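You operate a simulated robot arm through the tools that you are given. There is no shell and no other tool.

You run a simulated robot arm. Do the job below in one go: nothing can be reset, and whatever is moved stays where it is left.

Task
Add one full scoop from the blue tin to the day run column.
Fine: spill nothing; scoop back beside the tin, lid on again.

Only the result counts: the job must be done as asked and must still hold three seconds after the hand-in. Knocking over, shifting, dropping, spilling or breaking anything else fails it. A push-on lid holds only when it is set on centred and level and pressed home; a screw cap is set on level and turned clockwise until tight.

Robot
A 6-joint arm with a two-finger parallel gripper, fixed in place. Base frame: the origin is at the foot of the arm, x ahead of it, y to its left, z up; the work surface is at about z = 0. Lengths are in mm, angles in rad, forces in N, time in s.
With the tool pointing down near the work surface it reaches from about 120 to 500 mm from the base axis. Its first joint turns from -1.257 to 1.257 rad. Payload 0.65 kg.
The TCP is the grasp point between the finger pads, 25 mm short of the fingertips. In the tool frame z runs along the fingers and y along their closing line. The gripper opens to 76 mm. The fingers are 18 mm wide and 10 mm thick; the gripper's body (36 by 78 mm) begins 45 mm behind the TCP.
Orientation is told as [roll, pitch, yaw] about the base's x, y, z axes, in that order, counted from this pose: with the fingers straight down and closing along the base's y, the tool's x points along the base's -x, its y along +y and its z along -z.

Tools
- The arm moves only by the tool drive_tool. Its argument "commands" is a list that holds one entry, the list of rows, each a list of 6 numbers: the shift along the base's x, y, z in units of 400 mm (1.0 is 400 mm), then the turn, a rotation vector about the base's x, y, z in units of 180 degrees (1.0 is 180 degrees). In form: [[[x, y, z, rx, ry, rz], ...]]. A call has 1 to 20 rows; each row is the pose to reach, as a shift and turn from the pose commanded when the call began. "gripper" is the finger opening in mm, from 0 to 76, set as the call begins (left out, the last holds). A call with a number of a shift or a turn outside -1 to 1 is refused whole. Rows are played at 5 a second. More than 50 mm and 0.15 rad between two rows, or a gripper value outside its range, and nothing of the call is played. A pose out of reach is approached as far as the arm can. The call stops where the force on the tool passes 40 N (or 10 N more than at its start, if that is more) or the arm is blocked; 0.2 s more then pass. The fingers move at their own pace (about 108 mm/s each) and stop on an object; they squeeze with about 43 N. The grip force told is the motor's: it shows also when the fingers shut on nothing. Time passes only in rows, and 0.2 s behind the last, so rows that repeat a pose let the fingers close. It gives the time, the measured TCP pose, the force on the tool (base axes), the opening and the grip force at its end, in the units of the frame above (readings bear some noise), with the torque about the TCP (base axes, N m) and any sound that the robot's microphone picked up.
- Cameras (640 x 400 px; columns grow to the right, rows downward): "scene" is fixed at [8.4, 260.2, 433.5]; the picture's right is [-0.99, -0.14, 0.00], its down [-0.05, 0.37, -0.93] and it looks along [0.13, -0.92, -0.38] (base axes); focal length 214 px, centre (320, 200). "wrist" rides on the gripper at [58, 11, -81] in the tool frame; the picture's right is [-0.18, 0.98, 0.00], its down [-0.75, -0.14, -0.64] and it looks along [-0.63, -0.12, 0.77] (tool axes); focal length 243 px, centre (320, 200). There is no depth. A picture from a camera that has moved, and an enlarged one, comes with that camera's place and axes in the base frame and with its lens. The place of the scene camera against the robot may be out by one fixed shift of up to 25 mm in any direction.
- snapshot(camera): a new picture of that camera. The clock stands still meanwhile.
- enlarge(camera, box): a new picture of the part [left, top, right, bottom] of that camera's present view, enlarged. The clock stands still meanwhile.
- finish_job(): hands the job in; it is judged then, once.

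Places have to be worked out from the pictures, the camera data and where the tool is seen. Open the gripper and draw the arm clear of the work before you hand the job in, unless the task says otherwise.

The tools are called after "Emit:" as a command line: name --argument value ..., lists and objects as JSON in quotes. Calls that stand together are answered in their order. drive_tool: Moves the arm, as the interface text tells. Its arguments: {"type":"object","properties":{"commands":{"type":"array","items":{"type":"array","items":{"type":"array","items":{"type":"number"}}}},"gripper":{"type":"number"}},"required":["commands"]} The other tools are called the same way: snapshot (camera) takes a picture; enlarge (camera, box) takes an enlarged picture of a part of a camera's view; finish_job () hands the job in.

At the start:

```text
time_s: 0.0
position: [222.2, -55.4, 376.9]
ee_rot: [-0.001, -0.002, -0.001]
ft_force: [0.2, -0.9, -0.3]
moment: [0.01, 0.01, 0.0]
finger_gap: 76.1
grip_force: 0.1
```

scene: 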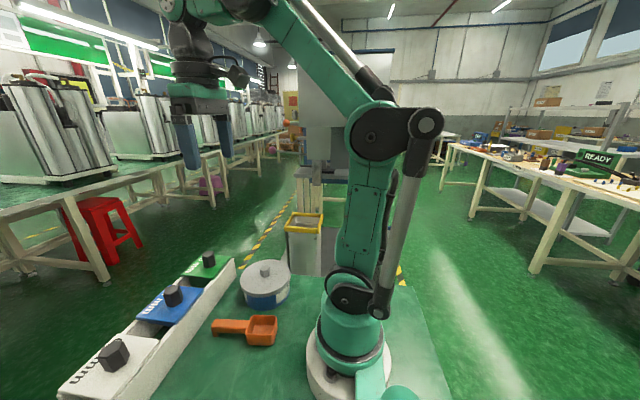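
wrist: 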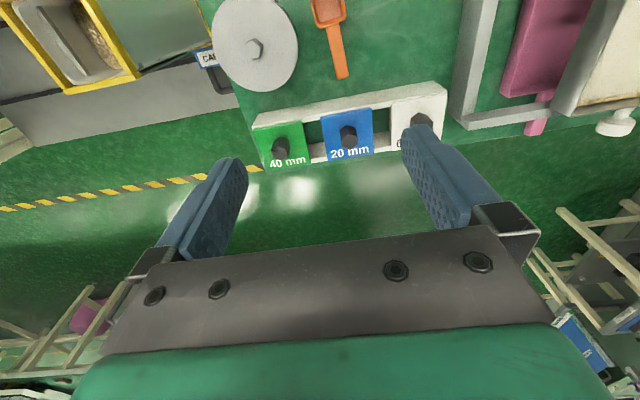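

The first pictures show a tin with a knobbed lid, an orange scoop, a rack with green/blue/white plates, and a yellow-rimmed hopper. I'll look closer before moving.

Emit:
enlarge --camera "scene" --box '[40, 200, 360, 400]'

Emit:
enlarge --camera "wrist" --box '[0, 0, 320, 200]'

Emit:
enlarge --camera "wrist" --box '[320, 0, 640, 200]'

Emit:
enlarge --camera "scene" --box '[400, 100, 640, 250]'

```text
2.00 times, centred on (200, 300) of scene
camera zoom: at [8.4, 260.2, 433.5], right [-0.99, -0.14, 0.0], down [-0.05, 0.37, -0.93], along [0.13, -0.92, -0.38], focal length 429 px, centre (560, 0)
```

zoom: 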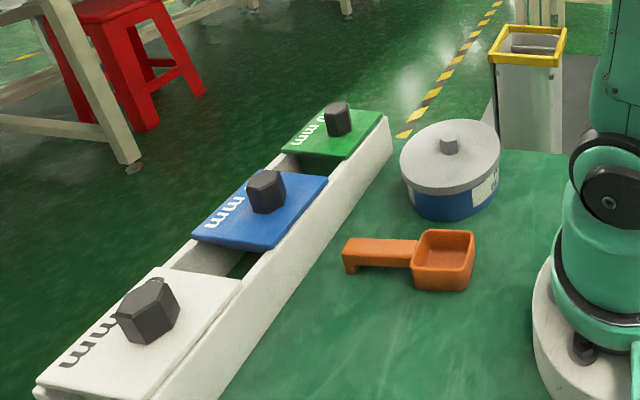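

```text
2.00 times, centred on (160, 100) of wrist
camera zoom: at [164.0, -44.5, 455.5], right [0.18, 0.98, 0.0], down [0.75, -0.14, 0.64], along [0.63, -0.12, -0.77], focal length 485 px, centre (640, 400)
```

zoom: 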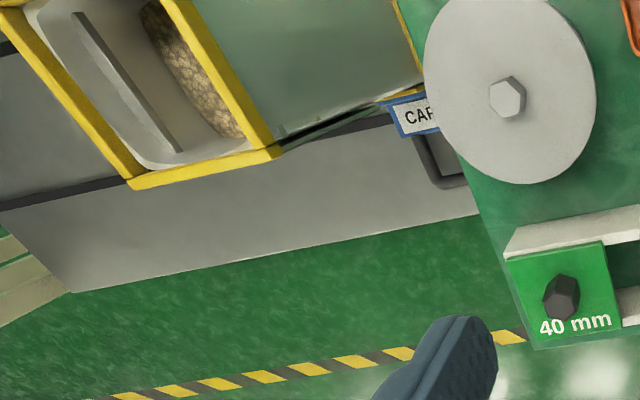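

```text
2.00 times, centred on (480, 100) of wrist
camera zoom: at [164.0, -44.5, 455.5], right [0.18, 0.98, 0.0], down [0.75, -0.14, 0.64], along [0.63, -0.12, -0.77], focal length 485 px, centre (0, 400)
```

zoom: 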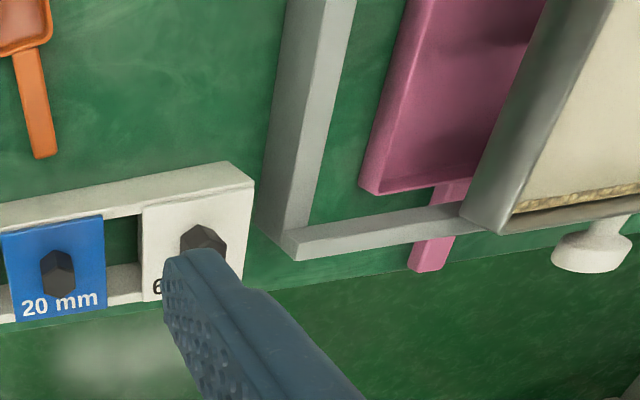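

```text
2.67 times, centred on (520, 175) of scene
camera zoom: at [8.4, 260.2, 433.5], right [-0.99, -0.14, 0.0], down [-0.05, 0.37, -0.93], along [0.13, -0.92, -0.38], focal length 572 px, centre (-213, 267)
```

zoom: 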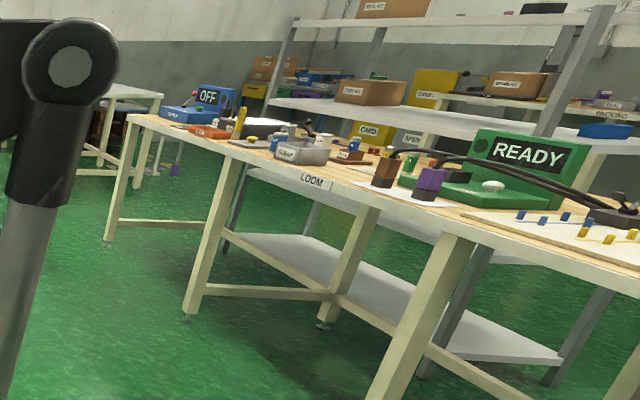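

The wrist view shows a yellow-rimmed box with grains and a label beginning "CAR…" at −y. I'll move the camera over that side to identify the column.

Emit:
drive_tool --commands '[[[-0.03, -0.09, 0, 0, 0, 0], [-0.06, -0.18, 0, 0, 0, 0], [-0.09, -0.27, 0, 0, 0, 0], [-0.12, -0.36, 0, 0, 0, 0], [-0.12, -0.42, 0, 0, 0, 0], [-0.12, -0.42, 0, 0, 0, 0]]]'

Emit:
snapshot --camera "wrist"

Emit:
snapshot --camera "scene"

```text
time_s: 1.4
position: [171.9, -223.1, 375.4]
ee_rot: [0.0, -0.001, -0.002]
ft_force: [0.0, -0.1, -0.3]
moment: [0.01, -0.03, 0.03]
finger_gap: 76.0
grip_force: 0.1
```

```text
taken
camera wrist: at [113.9, -212.9, 454.7], right [0.18, 0.98, 0.0], down [0.75, -0.14, 0.64], along [0.63, -0.12, -0.77], focal length 243 px, centre (320, 200)
```

wrist: 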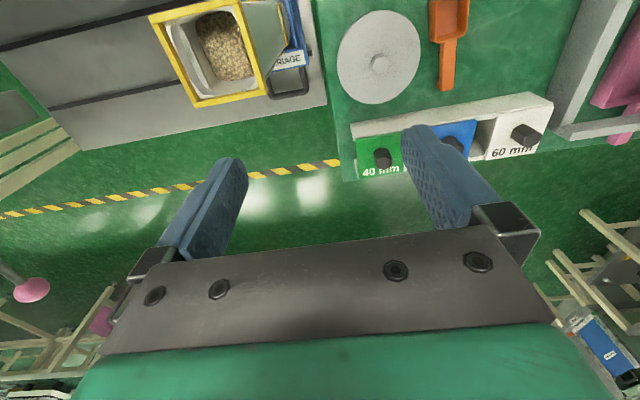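

```text
taken
```

scene: 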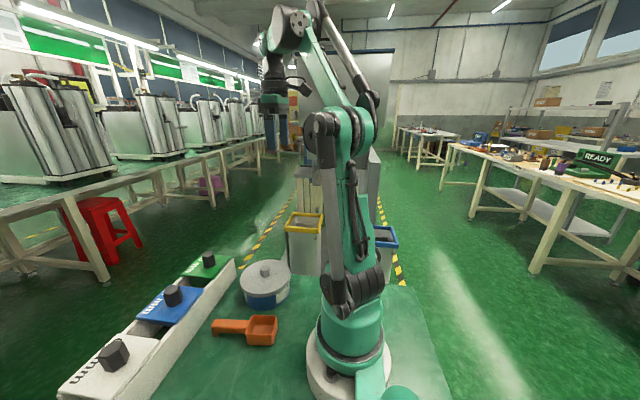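

Emit:
enlarge --camera "wrist" --box '[140, 0, 340, 125]'

Emit:
enlarge --camera "scene" --box '[220, 150, 460, 300]'

```text
3.20 times, centred on (240, 62) of wrist
camera zoom: at [113.9, -212.9, 454.7], right [0.18, 0.98, 0.0], down [0.75, -0.14, 0.64], along [0.63, -0.12, -0.77], focal length 776 px, centre (576, 640)
```

zoom: 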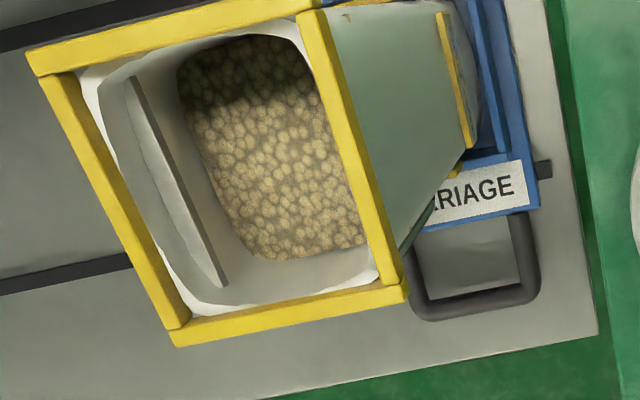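

```text
2.67 times, centred on (340, 225) of scene
camera zoom: at [8.4, 260.1, 433.5], right [-0.99, -0.14, 0.0], down [-0.05, 0.37, -0.93], along [0.13, -0.92, -0.38], focal length 572 px, centre (267, 133)
```

zoom: 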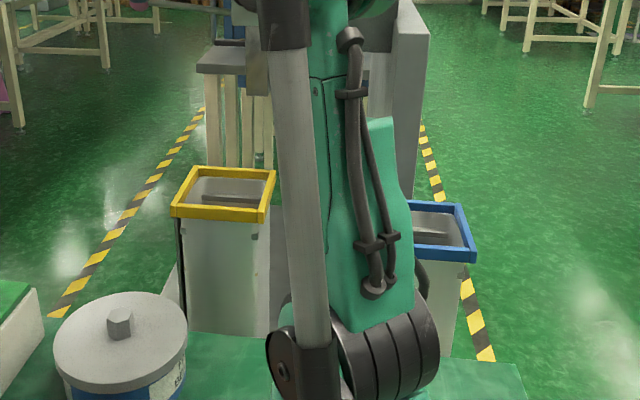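

Two feed bins/columns (yellow rim and blue rim) stand around a carriage at −y. I'll turn the wrist camera to look towards −y to read the labels.

Emit:
drive_tool --commands '[[[0.0, 0.03, 0, 0, 0, -0.045], [0.0, 0.07, 0, 0, 0, -0.09], [0.0, 0.11, 0, 0, 0, -0.135], [0.0, 0.15, 0, 0, 0, -0.18], [0.0, 0.19, 0, 0, 0, -0.225], [0.0, 0.23, 0, 0, 0, -0.27], [0.0, 0.27, 0, 0, 0, -0.315], [0.0, 0.31, 0, 0, 0, -0.36], [0.0, 0.35, 0, 0, 0, -0.405], [0.0, 0.35, 0, 0, 0, -0.45], [0.0, 0.35, 0, 0, 0, -0.495], [0.0, 0.35, 0, 0, 0, -0.5]]]'

Emit:
snapshot --camera "wrist"

Emit:
snapshot --camera "scene"

```text
time_s: 4.0
position: [174.0, -82.6, 374.9]
ee_rot: [-0.001, -0.002, -1.573]
ft_force: [0.5, -0.3, 0.7]
moment: [0.0, 0.01, -0.03]
finger_gap: 76.0
grip_force: 0.1
```

```text
taken
camera wrist: at [184.8, -24.7, 454.1], right [0.98, -0.19, 0.0], down [-0.14, -0.75, 0.64], along [-0.12, -0.63, -0.77], focal length 243 px, centre (320, 200)
```

wrist: 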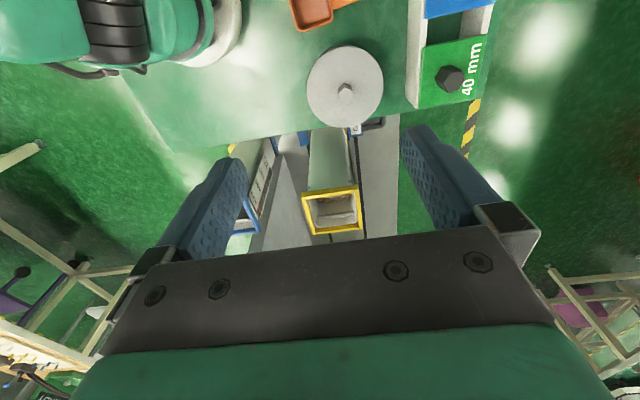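

```text
taken
```

scene: 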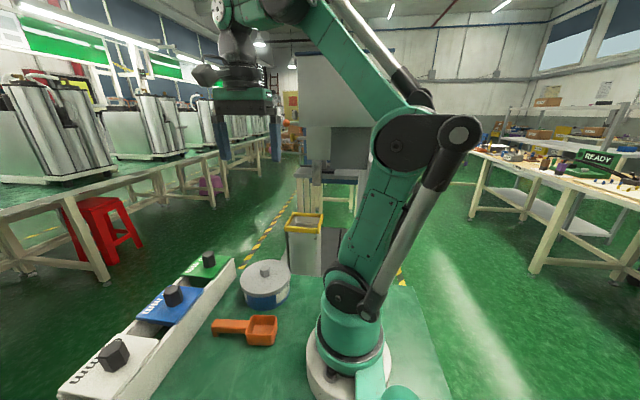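

Emit:
enlarge --camera "wrist" --box '[220, 110, 420, 235]'

Emit:
enlarge --camera "scene" --box '[220, 150, 380, 250]'

Emit:
enlarge --camera "wrist" --box '[280, 0, 480, 125]'

```text
3.20 times, centred on (320, 172) of wrist
camera zoom: at [184.8, -24.7, 454.1], right [0.98, -0.19, 0.0], down [-0.14, -0.75, 0.64], along [-0.12, -0.63, -0.77], focal length 776 px, centre (320, 288)
```

zoom: 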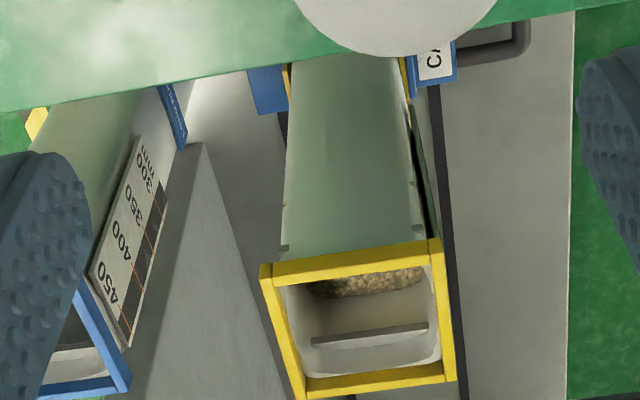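

```text
4.00 times, centred on (300, 200) of scene
camera zoom: at [8.3, 260.2, 433.5], right [-0.99, -0.14, 0.0], down [-0.05, 0.37, -0.93], along [0.13, -0.92, -0.38], focal length 858 px, centre (400, 200)
```

zoom: 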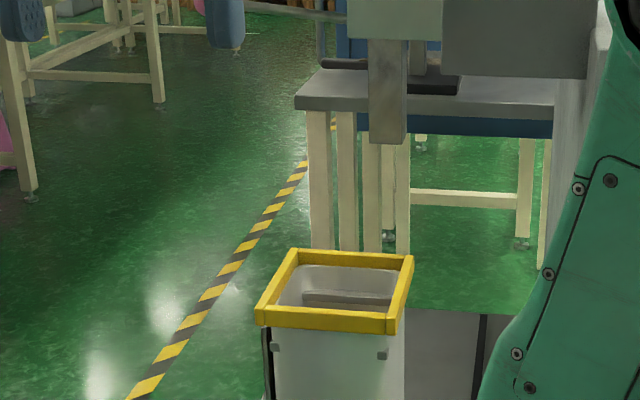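

```text
3.20 times, centred on (380, 62) of wrist
camera zoom: at [184.8, -24.7, 454.1], right [0.98, -0.19, 0.0], down [-0.14, -0.75, 0.64], along [-0.12, -0.63, -0.77], focal length 776 px, centre (128, 640)
```

zoom: 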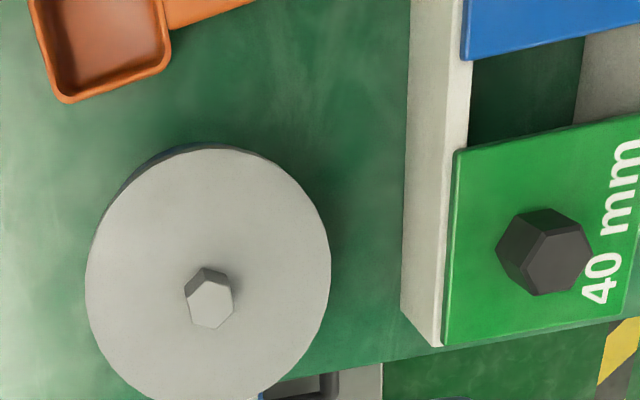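

Two columns: yellow-rim and blue-rim. I'll swing the arm to +y to get an unobstructed scene view of both and of any signs.

Emit:
drive_tool --commands '[[[0.1, 0.05, 0, 0, 0, 0.045], [0.15, 0.12, 0, 0, 0, 0.09], [0.2, 0.2, 0, 0, 0, 0.135], [0.2, 0.28, 0, 0, 0, 0.18], [0.2, 0.36, 0, 0, 0, 0.225], [0.2, 0.44, 0, 0, 0, 0.27], [0.2, 0.52, 0, 0, 0, 0.315], [0.2, 0.6, 0, 0, 0, 0.36], [0.2, 0.68, 0, 0, 0, 0.405], [0.2, 0.7, 0, 0, 0, 0.45], [0.2, 0.7, 0, 0, 0, 0.495], [0.2, 0.7, 0, 0, 0, 0.5]]]'

Emit:
snapshot --camera "wrist"

Emit:
snapshot --camera "scene"

```text
time_s: 6.6
position: [251.8, 196.2, 370.9]
ee_rot: [-0.001, -0.002, 0.003]
ft_force: [1.2, 0.4, -0.1]
moment: [0.02, 0.01, 0.02]
finger_gap: 75.9
grip_force: 0.0
out of reach, approached as far as the arm can: row 9, 10, 11, 12
```

```text
taken
camera wrist: at [193.7, 205.6, 451.1], right [0.18, 0.98, 0.0], down [0.75, -0.14, 0.64], along [0.63, -0.12, -0.77], focal length 243 px, centre (320, 200)
```

wrist: 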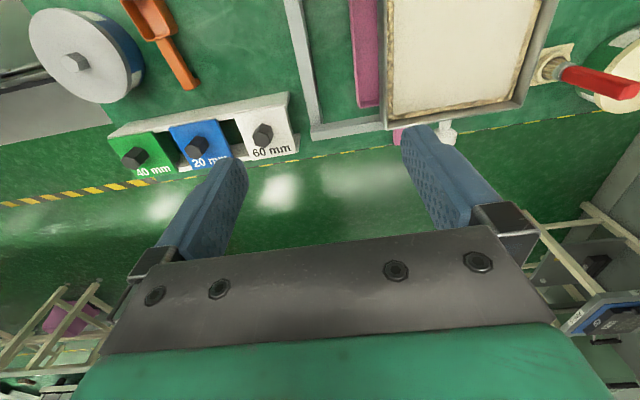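

```text
taken
```

scene: 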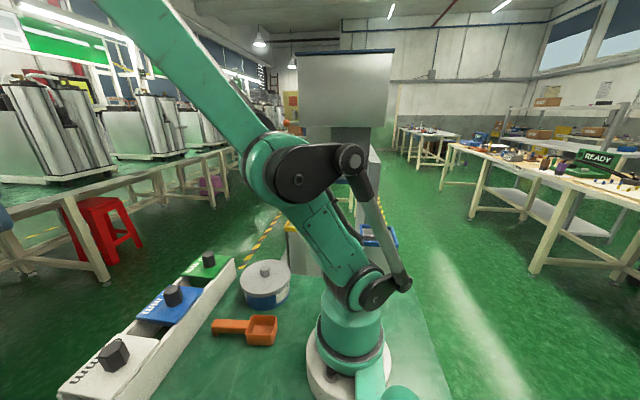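

Emit:
enlarge --camera "wrist" --box '[340, 0, 640, 190]'

Emit:
enlarge --camera "wrist" --box '[0, 0, 220, 140]'

Emit:
enlarge --camera "scene" --box '[270, 40, 430, 140]'

Emit:
enlarge --camera "scene" --box '[320, 140, 480, 300]'

Emit:
enlarge --camera "scene" --box '[0, 0, 130, 80]'

```text
2.11 times, centred on (490, 95) of wrist
camera zoom: at [193.7, 205.6, 451.1], right [0.18, 0.98, 0.0], down [0.75, -0.14, 0.64], along [0.63, -0.12, -0.77], focal length 511 px, centre (-38, 421)
```

zoom: 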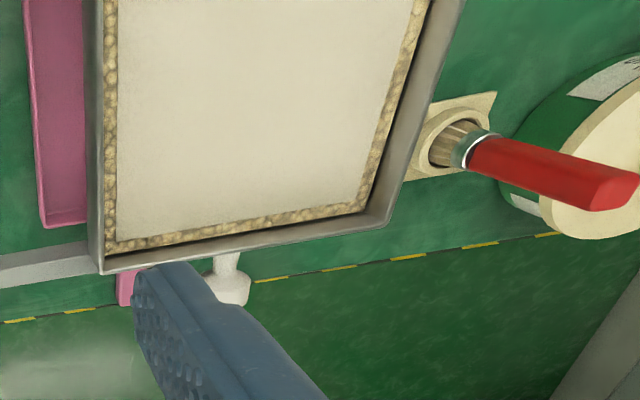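

```text
2.86 times, centred on (110, 70) of wrist
camera zoom: at [193.7, 205.6, 451.1], right [0.18, 0.98, 0.0], down [0.75, -0.14, 0.64], along [0.63, -0.12, -0.77], focal length 693 px, centre (920, 571)
```

zoom: 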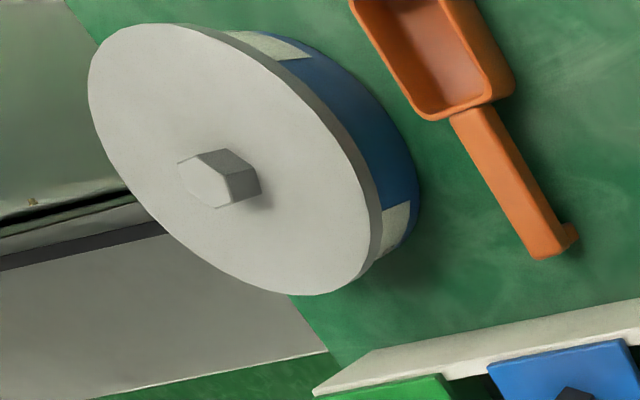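

```text
4.00 times, centred on (350, 90) of scene
camera zoom: at [8.3, 260.2, 433.5], right [-0.99, -0.14, 0.0], down [-0.05, 0.37, -0.93], along [0.13, -0.92, -0.38], focal length 858 px, centre (200, 640)
```

zoom: 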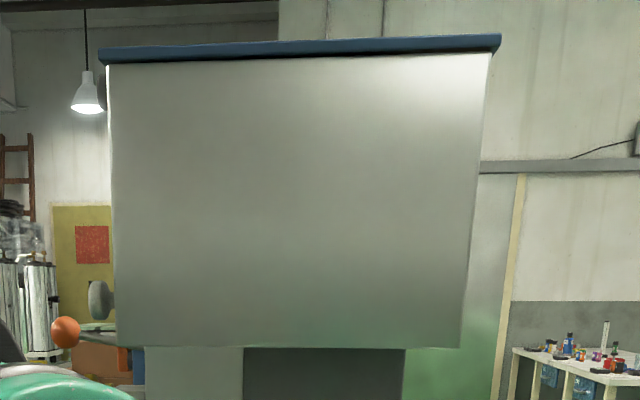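

```text
2.50 times, centred on (400, 220) of scene
camera zoom: at [8.3, 260.2, 433.5], right [-0.99, -0.14, 0.0], down [-0.05, 0.37, -0.93], along [0.13, -0.92, -0.38], focal length 536 px, centre (120, 150)
```

zoom: 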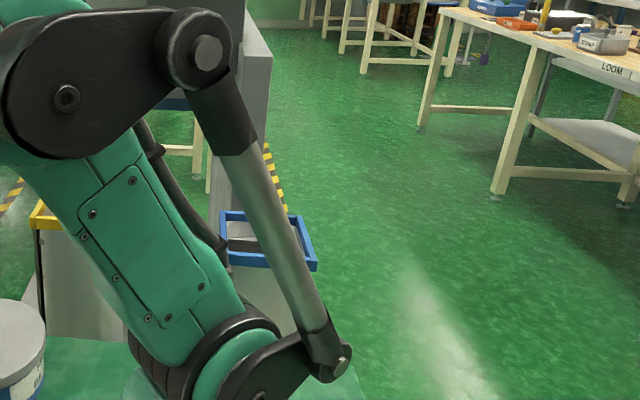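

```text
4.92 times, centred on (65, 40) of scene
camera zoom: at [8.3, 260.2, 433.5], right [-0.99, -0.14, 0.0], down [-0.05, 0.37, -0.93], along [0.13, -0.92, -0.38], focal length 1056 px, centre (1575, 988)
```

zoom: 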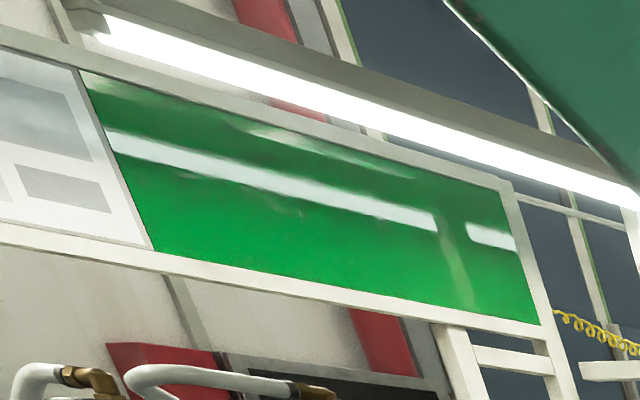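

No sign is legible from here yet. I'll return to −y with the camera turned to face both columns and their base plates.

Emit:
drive_tool --commands '[[[-0.017, -0.054, -0.007, 0, 0, -0.0445], [-0.034, -0.109, -0.013, 0, 0, -0.089], [-0.051, -0.163, -0.02, 0, 0, -0.133], [-0.068, -0.217, -0.027, 0, 0, -0.178], [-0.085, -0.272, -0.033, 0, 0, -0.222], [-0.102, -0.326, -0.04, 0, 0, -0.267], [-0.119, -0.38, -0.047, 0, 0, -0.311], [-0.136, -0.435, -0.053, 0, 0, -0.356], [-0.153, -0.489, -0.06, 0, 0, -0.4], [-0.17, -0.543, -0.067, 0, 0, -0.444], [-0.187, -0.598, -0.073, 0, 0, -0.489], [-0.204, -0.652, -0.08, 0, 0, -0.533], [-0.221, -0.706, -0.087, 0, 0, -0.578], [-0.238, -0.761, -0.093, 0, 0, -0.622], [-0.255, -0.815, -0.1, 0, 0, -0.667], [-0.255, -0.815, -0.1, 0, 0, -0.667]]]'

Emit:
snapshot --camera "wrist"

Emit:
snapshot --camera "scene"

```text
time_s: 10.0
position: [150.1, -131.1, 331.7]
ee_rot: [0.0, -0.001, -2.096]
ft_force: [0.1, 0.2, -0.4]
moment: [-0.02, -0.04, 0.0]
finger_gap: 75.9
grip_force: 0.1
```

```text
taken
camera wrist: at [188.8, -87.0, 411.2], right [0.76, -0.65, 0.0], down [-0.5, -0.58, 0.64], along [-0.42, -0.49, -0.77], focal length 243 px, centre (320, 200)
```

wrist: 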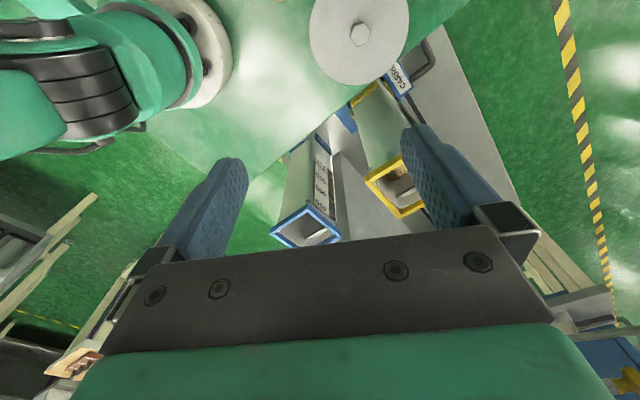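

```text
taken
```

scene: 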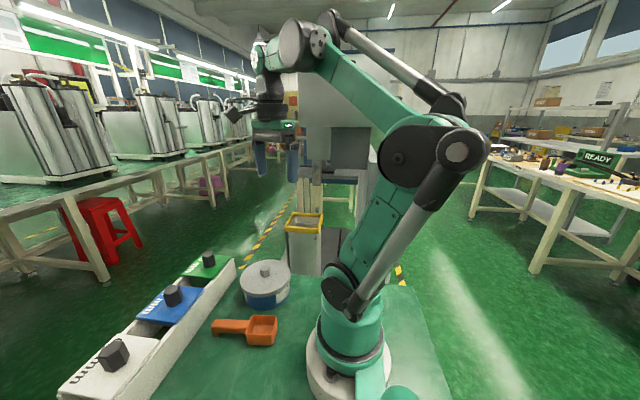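

Emit:
enlarge --camera "wrist" --box '[250, 60, 450, 260]'

Emit:
enlarge --camera "wrist" --box '[260, 110, 360, 250]'

Emit:
enlarge --camera "wrist" --box '[340, 20, 440, 100]'

Emit:
enlarge --camera "wrist" --box '[540, 260, 640, 400]'

```text
2.00 times, centred on (350, 160) of wrist
camera zoom: at [188.8, -87.0, 411.2], right [0.76, -0.65, 0.0], down [-0.5, -0.58, 0.64], along [-0.42, -0.49, -0.77], focal length 485 px, centre (260, 280)
```

zoom: 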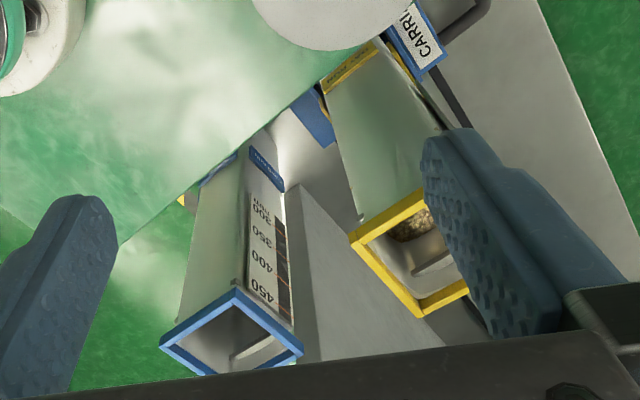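

```text
2.86 times, centred on (310, 180) of wrist
camera zoom: at [188.8, -87.0, 411.2], right [0.76, -0.65, 0.0], down [-0.5, -0.58, 0.64], along [-0.42, -0.49, -0.77], focal length 693 px, centre (349, 257)
```

zoom: 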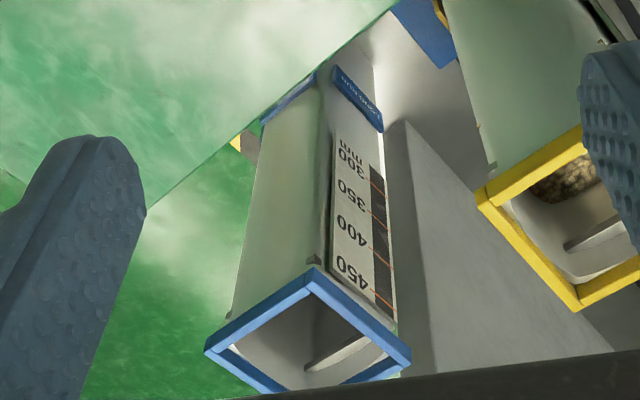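

```text
5.00 times, centred on (390, 60) of wrist
camera zoom: at [188.8, -87.0, 411.2], right [0.76, -0.65, 0.0], down [-0.5, -0.58, 0.64], along [-0.42, -0.49, -0.77], focal length 1213 px, centre (-30, 900)
```

zoom: 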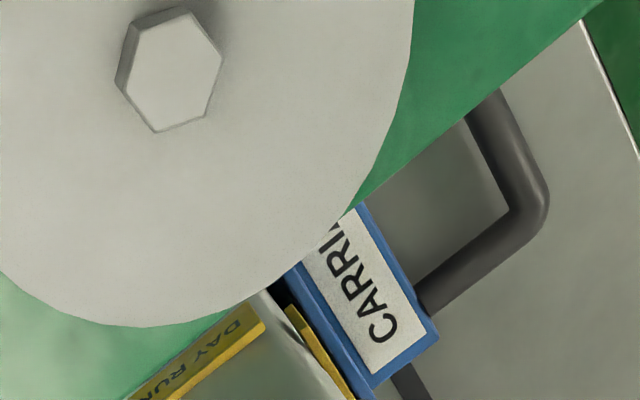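

```text
2.86 times, centred on (590, 330) of wrist
camera zoom: at [188.8, -87.0, 411.2], right [0.76, -0.65, 0.0], down [-0.5, -0.58, 0.64], along [-0.42, -0.49, -0.77], focal length 693 px, centre (-451, -171)
```

zoom: 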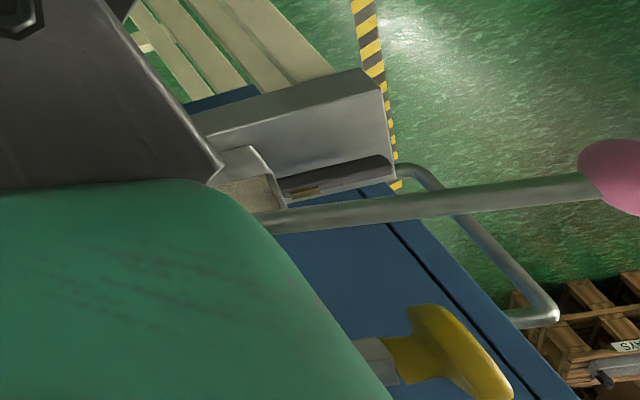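

A yellow plate reading "DAY RUN" sits on the yellow-rim column, so that is the target (rim around (145,−388), z≈60). Now I need precise geometry of tin, lid knob and scoop, so I move to look at them from the +y side.

Emit:
drive_tool --commands '[[[0.025, 0.095, -0.016, 0, 0, 0.033], [0.05, 0.19, -0.032, 0, 0, 0.067], [0.075, 0.285, -0.048, 0, 0, 0.1], [0.1, 0.38, -0.064, 0, 0, 0.133], [0.125, 0.4775, -0.08, 0, 0, 0.167], [0.125, 0.4775, -0.08, 0, 0, 0.167]]]'

Emit:
snapshot --camera "wrist"

Emit:
enlarge --camera "wrist" --box '[220, 20, 380, 120]'

Emit:
enlarge --camera "wrist" --box '[240, 100, 400, 200]'

```text
time_s: 11.4
position: [203.3, 63.7, 299.2]
ee_rot: [0.0, -0.002, -1.57]
ft_force: [1.3, 0.0, -0.1]
moment: [-0.01, 0.02, 0.0]
finger_gap: 75.6
grip_force: 0.0
```

```text
taken
camera wrist: at [213.5, 121.3, 379.0], right [0.98, -0.18, 0.0], down [-0.14, -0.75, 0.64], along [-0.12, -0.63, -0.77], focal length 243 px, centre (320, 200)
```

wrist: 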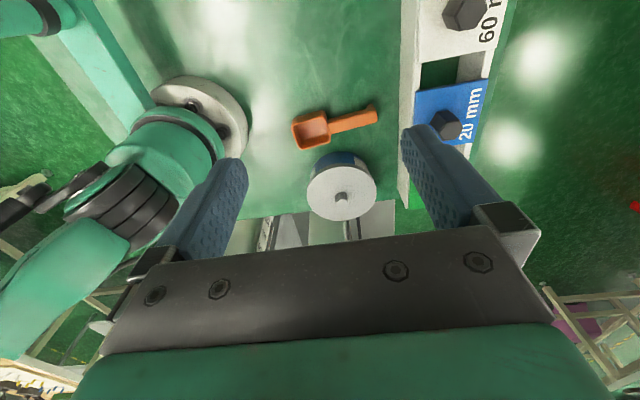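

```text
4.00 times, centred on (300, 70) of wrist
camera zoom: at [213.5, 121.3, 379.0], right [0.98, -0.18, 0.0], down [-0.14, -0.75, 0.64], along [-0.12, -0.63, -0.77], focal length 970 px, centre (400, 720)
```

zoom: 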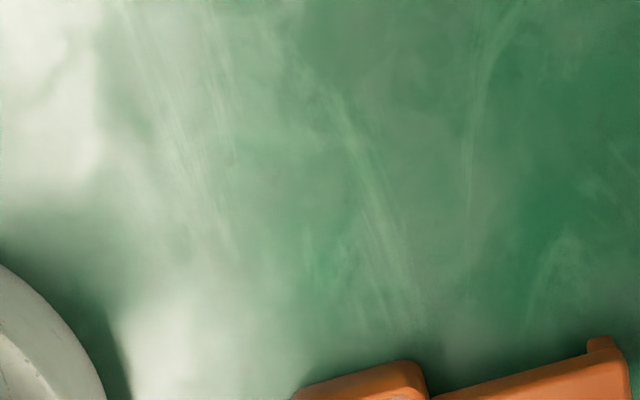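

```text
4.00 times, centred on (320, 150) of wrist
camera zoom: at [213.5, 121.3, 379.0], right [0.98, -0.18, 0.0], down [-0.14, -0.75, 0.64], along [-0.12, -0.63, -0.77], focal length 970 px, centre (320, 400)
```

zoom: 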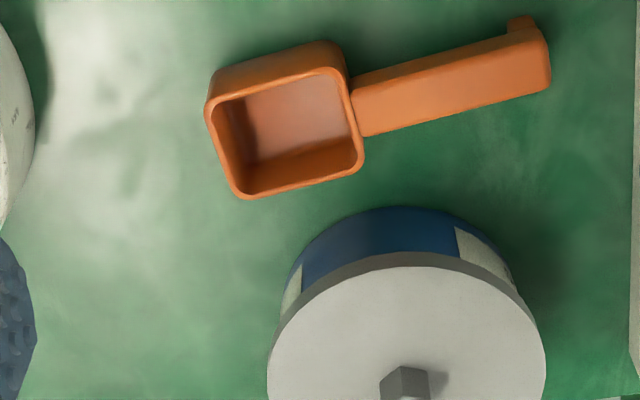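

The view shows the scoop bowl, the handle with a downturned tip, and the blue-banded tin. I'll take a second, lower view from the −x side for triangulation.

Emit:
enlarge --camera "wrist" --box '[280, 130, 400, 230]'

Emit:
drive_tool --commands '[[[-0.012, -0.033, -0.022, 0, 0, 0.045], [-0.024, -0.066, -0.045, 0, 0, 0.09], [-0.036, -0.1, -0.068, 0, 0, 0.135], [-0.048, -0.133, -0.09, 0, 0, 0.18], [-0.06, -0.166, -0.113, 0, 0, 0.225], [-0.072, -0.2, -0.136, 0, 0, 0.27], [-0.084, -0.233, -0.16, 0, 0, 0.315], [-0.096, -0.266, -0.18, 0, 0, 0.36], [-0.11, -0.3, -0.2, 0, 0, 0.405], [-0.12, -0.33, -0.23, 0, 0, 0.45], [-0.125, -0.35, -0.25, 0, 0, 0.495], [-0.125, -0.36, -0.25, 0, 0, 0.5], [-0.125, -0.36, -0.25, 0, 0, 0.5]]]'

Emit:
snapshot --camera "wrist"

Emit:
enlarge --camera "wrist" --box '[240, 50, 400, 150]'

Emit:
enlarge --camera "wrist" --box '[130, 70, 330, 195]'

```text
4.00 times, centred on (340, 180) of wrist
camera zoom: at [213.5, 121.3, 379.0], right [0.98, -0.18, 0.0], down [-0.14, -0.75, 0.64], along [-0.12, -0.63, -0.77], focal length 970 px, centre (240, 280)
```

zoom: 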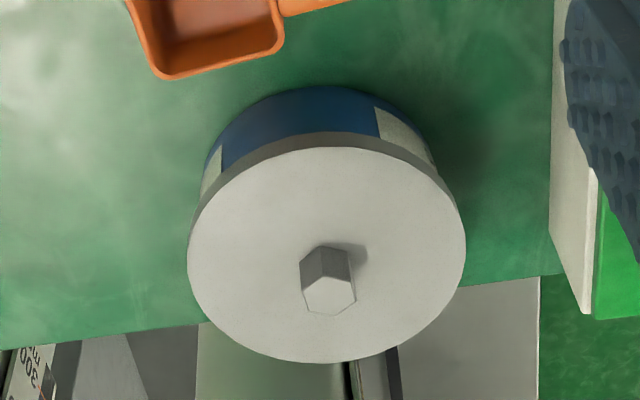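

```text
time_s: 14.2
position: [150.8, -85.5, 200.7]
ee_rot: [0.0, -0.002, 0.002]
ft_force: [0.4, -0.3, 0.0]
moment: [0.0, -0.01, -0.04]
finger_gap: 76.0
grip_force: 0.0
```

```text
taken
camera wrist: at [92.4, -74.3, 279.5], right [0.18, 0.98, 0.0], down [0.75, -0.14, 0.64], along [0.63, -0.12, -0.77], focal length 243 px, centre (320, 200)
```

wrist: 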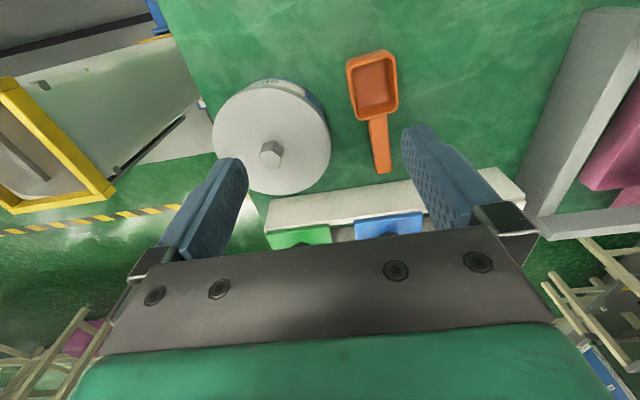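

```text
4.00 times, centred on (320, 100) of wrist
camera zoom: at [92.4, -74.3, 279.5], right [0.18, 0.98, 0.0], down [0.75, -0.14, 0.64], along [0.63, -0.12, -0.77], focal length 970 px, centre (320, 600)
```

zoom: 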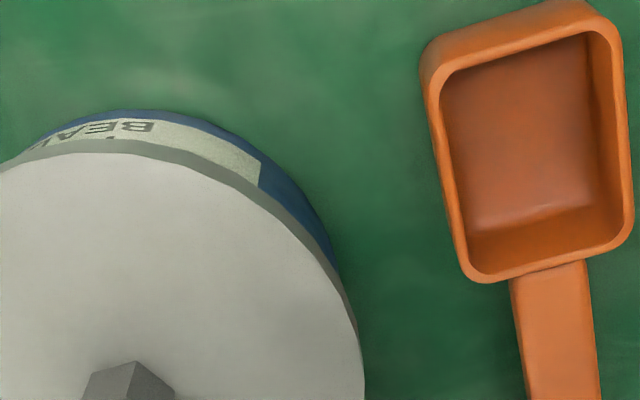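

```text
3.20 times, centred on (230, 132) of wrist
camera zoom: at [92.4, -74.3, 279.5], right [0.18, 0.98, 0.0], down [0.75, -0.14, 0.64], along [0.63, -0.12, -0.77], focal length 776 px, centre (608, 416)
```

zoom: 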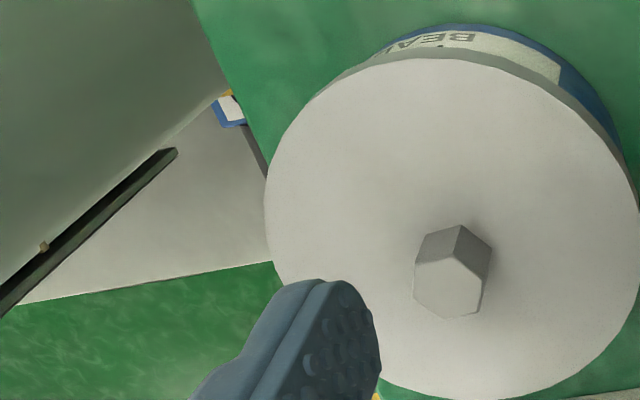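

Triangulation gives: knob top at about (202, −143, 74), lid top z≈56 with radius ≈60; scoop bowl x≈146–197, y≈−57…−14, rim z≈27, handle to x≈272. I'll enlarge the knob and handle for shape and orientation.

Emit:
enlarge --camera "wrist" --box '[250, 130, 298, 175]'

Emit:
enlarge --camera "wrist" --box '[340, 100, 420, 180]'

Emit:
enlarge --camera "scene" --box '[200, 250, 300, 350]'

```text
8.89 times, centred on (274, 152) of wrist
camera zoom: at [92.4, -74.3, 279.5], right [0.18, 0.98, 0.0], down [0.75, -0.14, 0.64], along [0.63, -0.12, -0.77], focal length 2157 px, centre (729, 622)
```

zoom: 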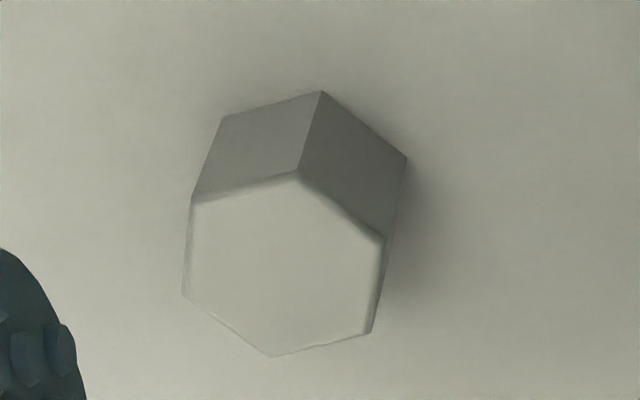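

```text
5.00 times, centred on (380, 140) of wrist
camera zoom: at [92.4, -74.3, 279.5], right [0.18, 0.98, 0.0], down [0.75, -0.14, 0.64], along [0.63, -0.12, -0.77], focal length 1213 px, centre (20, 500)
```

zoom: 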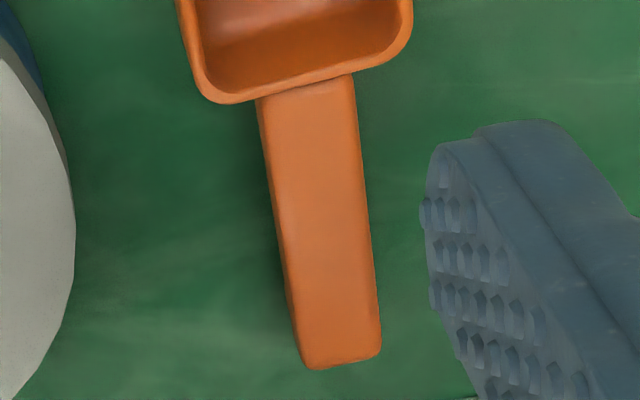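

```text
4.00 times, centred on (250, 300) of scene
camera zoom: at [8.4, 260.2, 433.5], right [-0.99, -0.14, 0.0], down [-0.05, 0.37, -0.93], along [0.13, -0.92, -0.38], focal length 858 px, centre (600, -200)
```

zoom: 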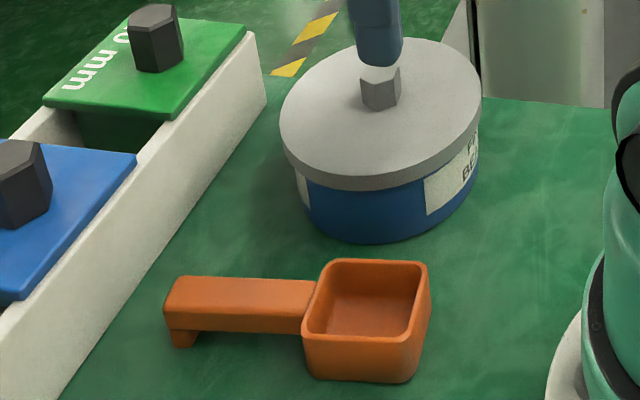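

The knob is a hexagon about 21 mm across flats, with flat normals at about 66°, 6°, 126°; the scoop handle is about 19 mm wide with its top at z≈25 and axis turned ≈5.6°. I go above the knob with yaw −24° to line up with the flats.

Emit:
drive_tool --commands '[[[0.03, -0.04, 0, 0, 0, -0.033], [0.06, -0.08, -0.04, 0, 0, -0.067], [0.1, -0.12, -0.08, 0, 0, -0.1], [0.129, -0.146, -0.12, 0, 0, -0.133], [0.129, -0.146, -0.152, 0, 0, -0.133], [0.129, -0.146, -0.152, 0, 0, -0.133], [0.129, -0.146, -0.152, 0, 0, -0.133]]]' --gripper 60

Emit:
snapshot --camera "wrist"

Emit:
enlarge --camera "scene" --box '[200, 200, 340, 320]'

```text
time_s: 15.8
position: [202.8, -144.3, 140.0]
ee_rot: [0.0, -0.002, -0.418]
ft_force: [0.2, -0.8, 1.2]
moment: [0.04, 0.02, -0.01]
finger_gap: 60.0
grip_force: 0.1
```

```text
taken
camera wrist: at [153.7, -110.4, 219.4], right [0.57, 0.82, 0.0], down [0.63, -0.43, 0.64], along [0.53, -0.36, -0.77], focal length 243 px, centre (320, 200)
```

wrist: 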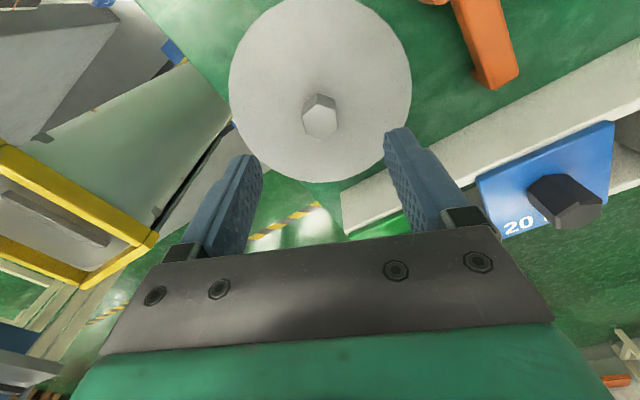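

```text
3.33 times, centred on (270, 260) of scene
camera zoom: at [8.4, 260.2, 433.5], right [-0.99, -0.14, 0.0], down [-0.05, 0.37, -0.93], along [0.13, -0.92, -0.38], focal length 715 px, centre (487, 0)
```

zoom: 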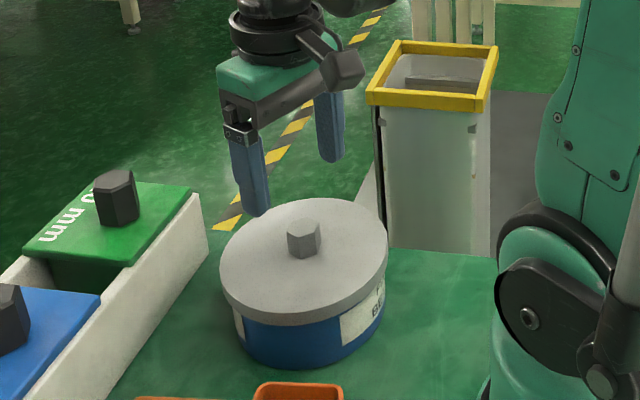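

Emit:
enlarge --camera "wrist" --box '[296, 85, 344, 145]'

```text
6.67 times, centred on (320, 115) of wrist
camera zoom: at [153.7, -110.4, 219.4], right [0.57, 0.82, 0.0], down [0.63, -0.43, 0.64], along [0.53, -0.36, -0.77], focal length 1618 px, centre (320, 767)
```

zoom: 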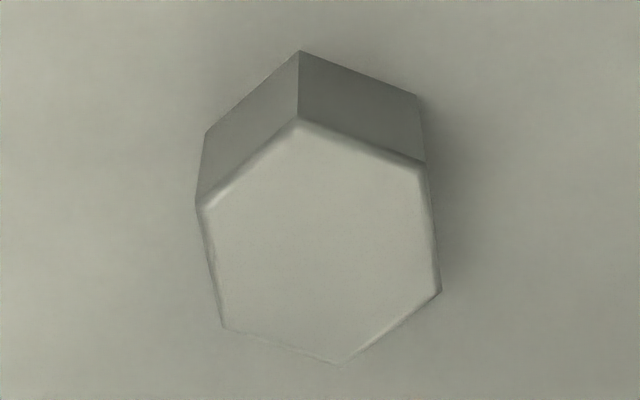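

The knob centre measures (202, −143.6), under the gripper. I descend to TCP z≈84 (fingertips just above the lid) watching for contact force.

Emit:
drive_tool --commands '[[[-0.001, 0.001, -0.04, 0, 0, 0], [-0.001, 0.001, -0.08, 0, 0, 0], [-0.001, 0.001, -0.11, 0, 0, 0], [-0.001, 0.001, -0.13, 0, 0, 0], [-0.001, 0.001, -0.14, 0, 0, 0], [-0.001, 0.001, -0.14, 0, 0, 0]]]'

Emit:
snapshot --camera "wrist"

Emit:
enlarge --camera "scene" --box '[220, 220, 320, 320]'

```text
time_s: 17.1
position: [200.8, -142.0, 84.4]
ee_rot: [0.001, 0.003, -0.416]
ft_force: [-1.7, 2.4, 22.4]
moment: [0.01, 0.05, -0.03]
finger_gap: 60.0
grip_force: 0.0
stopped in row 6: the force on the tool passed its limit at 44 N (the readings are from after the stop); the commanded pose is now the measured one
```

```text
taken
camera wrist: at [152.2, -108.2, 163.5], right [0.57, 0.82, 0.0], down [0.63, -0.43, 0.64], along [0.53, -0.36, -0.77], focal length 243 px, centre (320, 200)
```

wrist: 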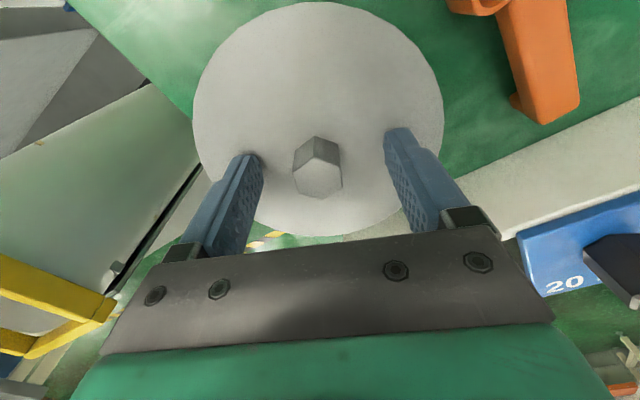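

```text
4.00 times, centred on (270, 270) of scene
camera zoom: at [8.3, 260.2, 433.5], right [-0.99, -0.14, 0.0], down [-0.05, 0.37, -0.93], along [0.13, -0.92, -0.38], focal length 858 px, centre (520, -80)
```

zoom: 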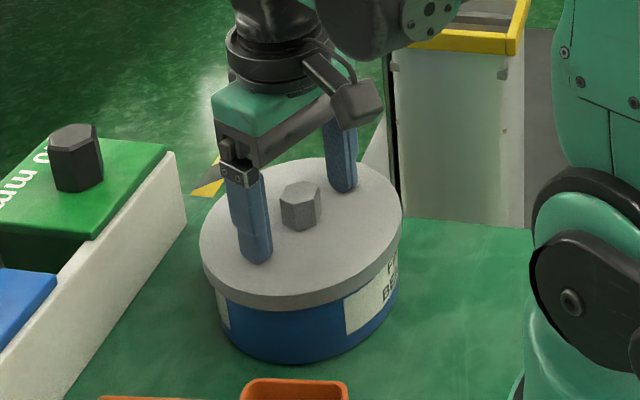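

The fingertips touched the lid (TCP z 84.4, so lid top ≈59). I raise 2.5 mm and close on the knob.

Emit:
drive_tool --commands '[[[0.002, -0.003, 0.006, 0, 0, 0], [0.003, -0.004, 0.007, 0, 0, 0], [0.003, -0.004, 0.007, 0, 0, 0]]]'

Emit:
drive_tool --commands '[[[0, 0, 0, 0, 0, 0], [0, 0, 0, 0, 0, 0], [0, 0, 0, 0, 0, 0]]]' --gripper 14

Emit:
snapshot --camera "wrist"

```text
time_s: 17.9
position: [203.4, -144.1, 86.6]
ee_rot: [0.0, 0.0, -0.417]
ft_force: [-0.5, 0.2, 1.1]
moment: [0.01, -0.04, 0.01]
finger_gap: 60.0
grip_force: 0.0
```

```text
time_s: 18.7
position: [201.9, -143.2, 86.4]
ee_rot: [0.0, -0.001, -0.417]
ft_force: [0.1, 1.5, 0.5]
moment: [0.01, 0.0, -0.07]
finger_gap: 19.2
grip_force: 37.1
```

```text
taken
camera wrist: at [153.4, -110.0, 166.1], right [0.57, 0.82, 0.0], down [0.63, -0.43, 0.64], along [0.53, -0.36, -0.77], focal length 243 px, centre (320, 200)
```

wrist: 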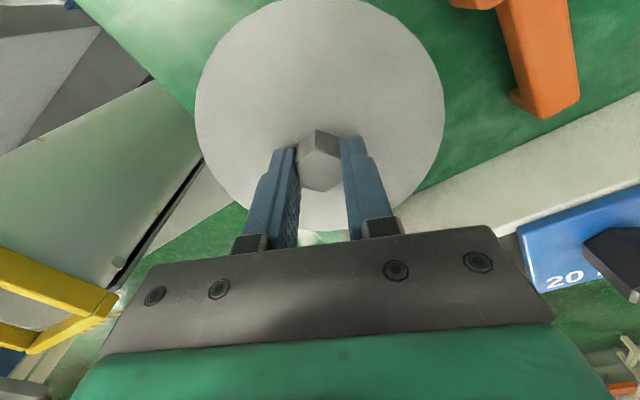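

The knob is gripped (gap 19.2 mm). I lift slowly straight up, watching force and the tin.

Emit:
drive_tool --commands '[[[0, 0, 0.01, 0, 0, 0], [0, 0, 0.02, 0, 0, 0], [0, 0, 0.03, 0, 0, 0], [0, 0, 0.05, 0, 0, 0], [0, 0, 0.075, 0, 0, 0], [0, 0, 0.1, 0, 0, 0], [0, 0, 0.1, 0, 0, 0]]]'

Emit:
snapshot --camera "wrist"

Emit:
enlarge --camera "scene" --box '[200, 200, 340, 320]'

```text
time_s: 20.3
position: [202.1, -143.3, 126.3]
ee_rot: [0.001, 0.001, -0.418]
ft_force: [-0.4, -0.3, -1.0]
moment: [0.01, 0.01, -0.03]
finger_gap: 19.2
grip_force: 37.3
heard: snap
```

```text
taken
camera wrist: at [152.6, -109.8, 204.5], right [0.57, 0.82, 0.0], down [0.63, -0.43, 0.64], along [0.53, -0.36, -0.77], focal length 243 px, centre (320, 200)
```

wrist: 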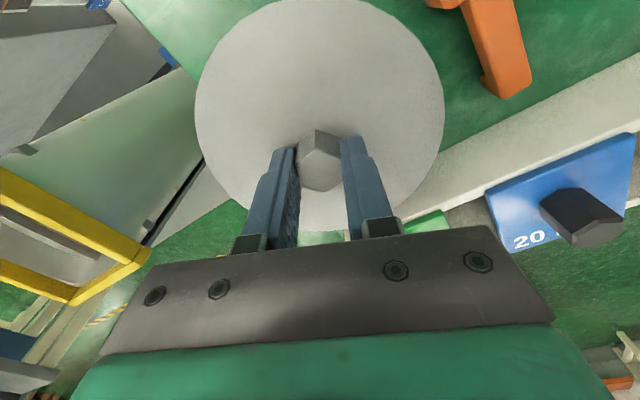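

```text
3.33 times, centred on (270, 260) of scene
camera zoom: at [8.4, 260.2, 433.5], right [-0.99, -0.14, 0.0], down [-0.05, 0.37, -0.93], along [0.13, -0.92, -0.38], focal length 715 px, centre (487, 0)
```

zoom: 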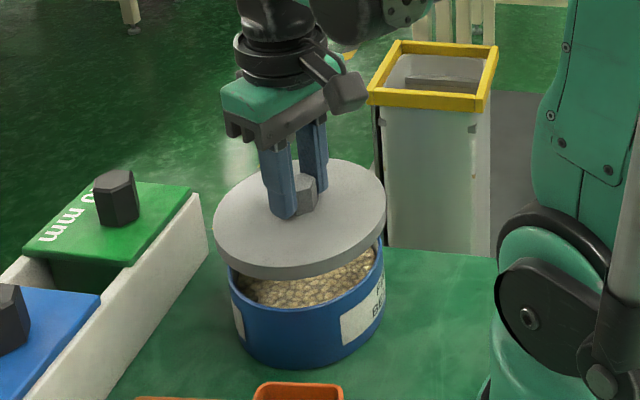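

The lid snapped free and the tin stayed put, nearly full of beans. I raise it and carry it to the free table area at about (190, 85).

Emit:
drive_tool --commands '[[[0, 0, 0.06, 0, 0, 0], [0, 0, 0.09, 0, 0, 0], [0, 0.05, 0.1, 0, 0, 0], [-0.005, 0.13, 0.1, 0, 0, 0], [-0.01, 0.22, 0.1, 0, 0, 0], [-0.015, 0.31, 0.1, 0, 0, 0], [-0.02, 0.4, 0.1, 0, 0, 0], [-0.025, 0.49, 0.1, 0, 0, 0], [-0.03, 0.55, 0.1, 0, 0, 0], [-0.03, 0.57, 0.08, 0, 0, 0], [-0.03, 0.57, 0.0, 0, 0, 0], [-0.03, 0.57, -0.05, 0, 0, 0], [-0.03, 0.57, -0.1, 0, 0, 0], [-0.03, 0.57, -0.1, 0, 0, 0]]]'

Emit:
snapshot --camera "scene"

Emit:
snapshot --camera "wrist"

```text
time_s: 23.3
position: [192.6, 85.6, 84.4]
ee_rot: [-0.001, 0.003, -0.418]
ft_force: [-0.2, -0.3, -0.2]
moment: [0.02, 0.01, 0.01]
finger_gap: 19.0
grip_force: 36.6
```

```text
taken
```

scene: 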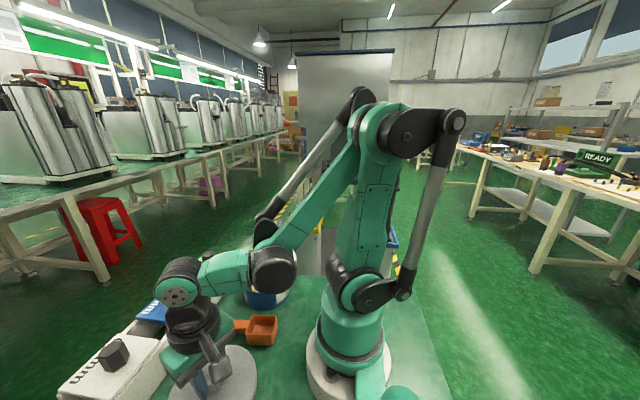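

```text
taken
camera wrist: at [142.2, 118.6, 164.3], right [0.57, 0.82, 0.0], down [0.63, -0.43, 0.64], along [0.53, -0.36, -0.77], focal length 243 px, centre (320, 200)
```

wrist: 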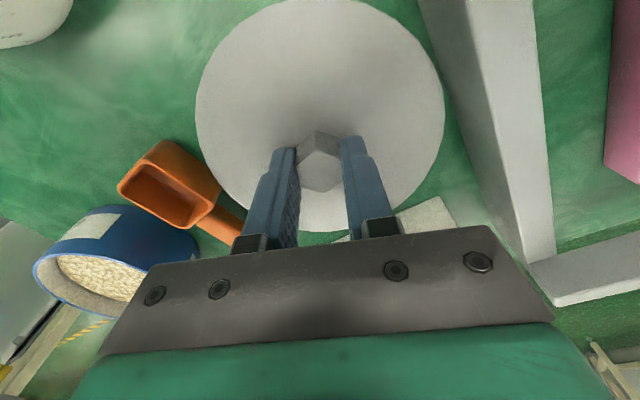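

The lid has about 15 mm of clearance to the grey frame; I nudge it 5 mm toward −y and lower it in small steps.

Emit:
drive_tool --commands '[[[0, -0.012, -0.03, 0, 0, 0], [0, -0.012, -0.06, 0, 0, 0], [0, -0.012, -0.085, 0, 0, 0], [0, -0.012, -0.095, 0, 0, 0], [0, -0.012, -0.1, 0, 0, 0], [0, -0.012, -0.1, 0, 0, 0]]]'

Emit:
enlarge --camera "scene" --box '[140, 300, 300, 400]'

```text
time_s: 24.7
position: [188.1, 79.0, 47.2]
ee_rot: [-0.001, -0.001, -0.416]
ft_force: [-0.4, 0.3, -0.4]
moment: [-0.01, -0.02, 0.0]
finger_gap: 19.0
grip_force: 37.1
```

```text
4.00 times, centred on (220, 350) of scene
camera zoom: at [8.3, 260.2, 433.5], right [-0.99, -0.14, 0.0], down [-0.05, 0.37, -0.93], along [0.13, -0.92, -0.38], focal length 858 px, centre (720, -400)
```

zoom: 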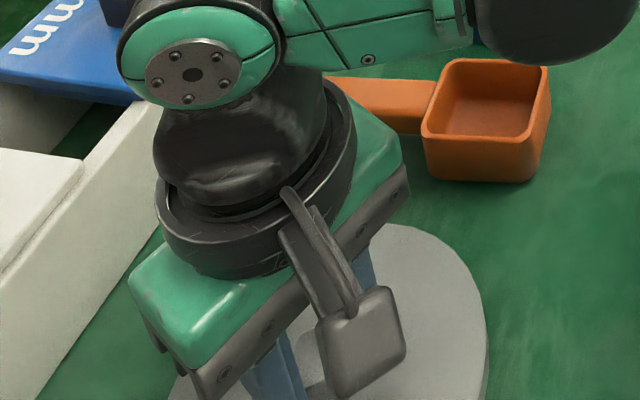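

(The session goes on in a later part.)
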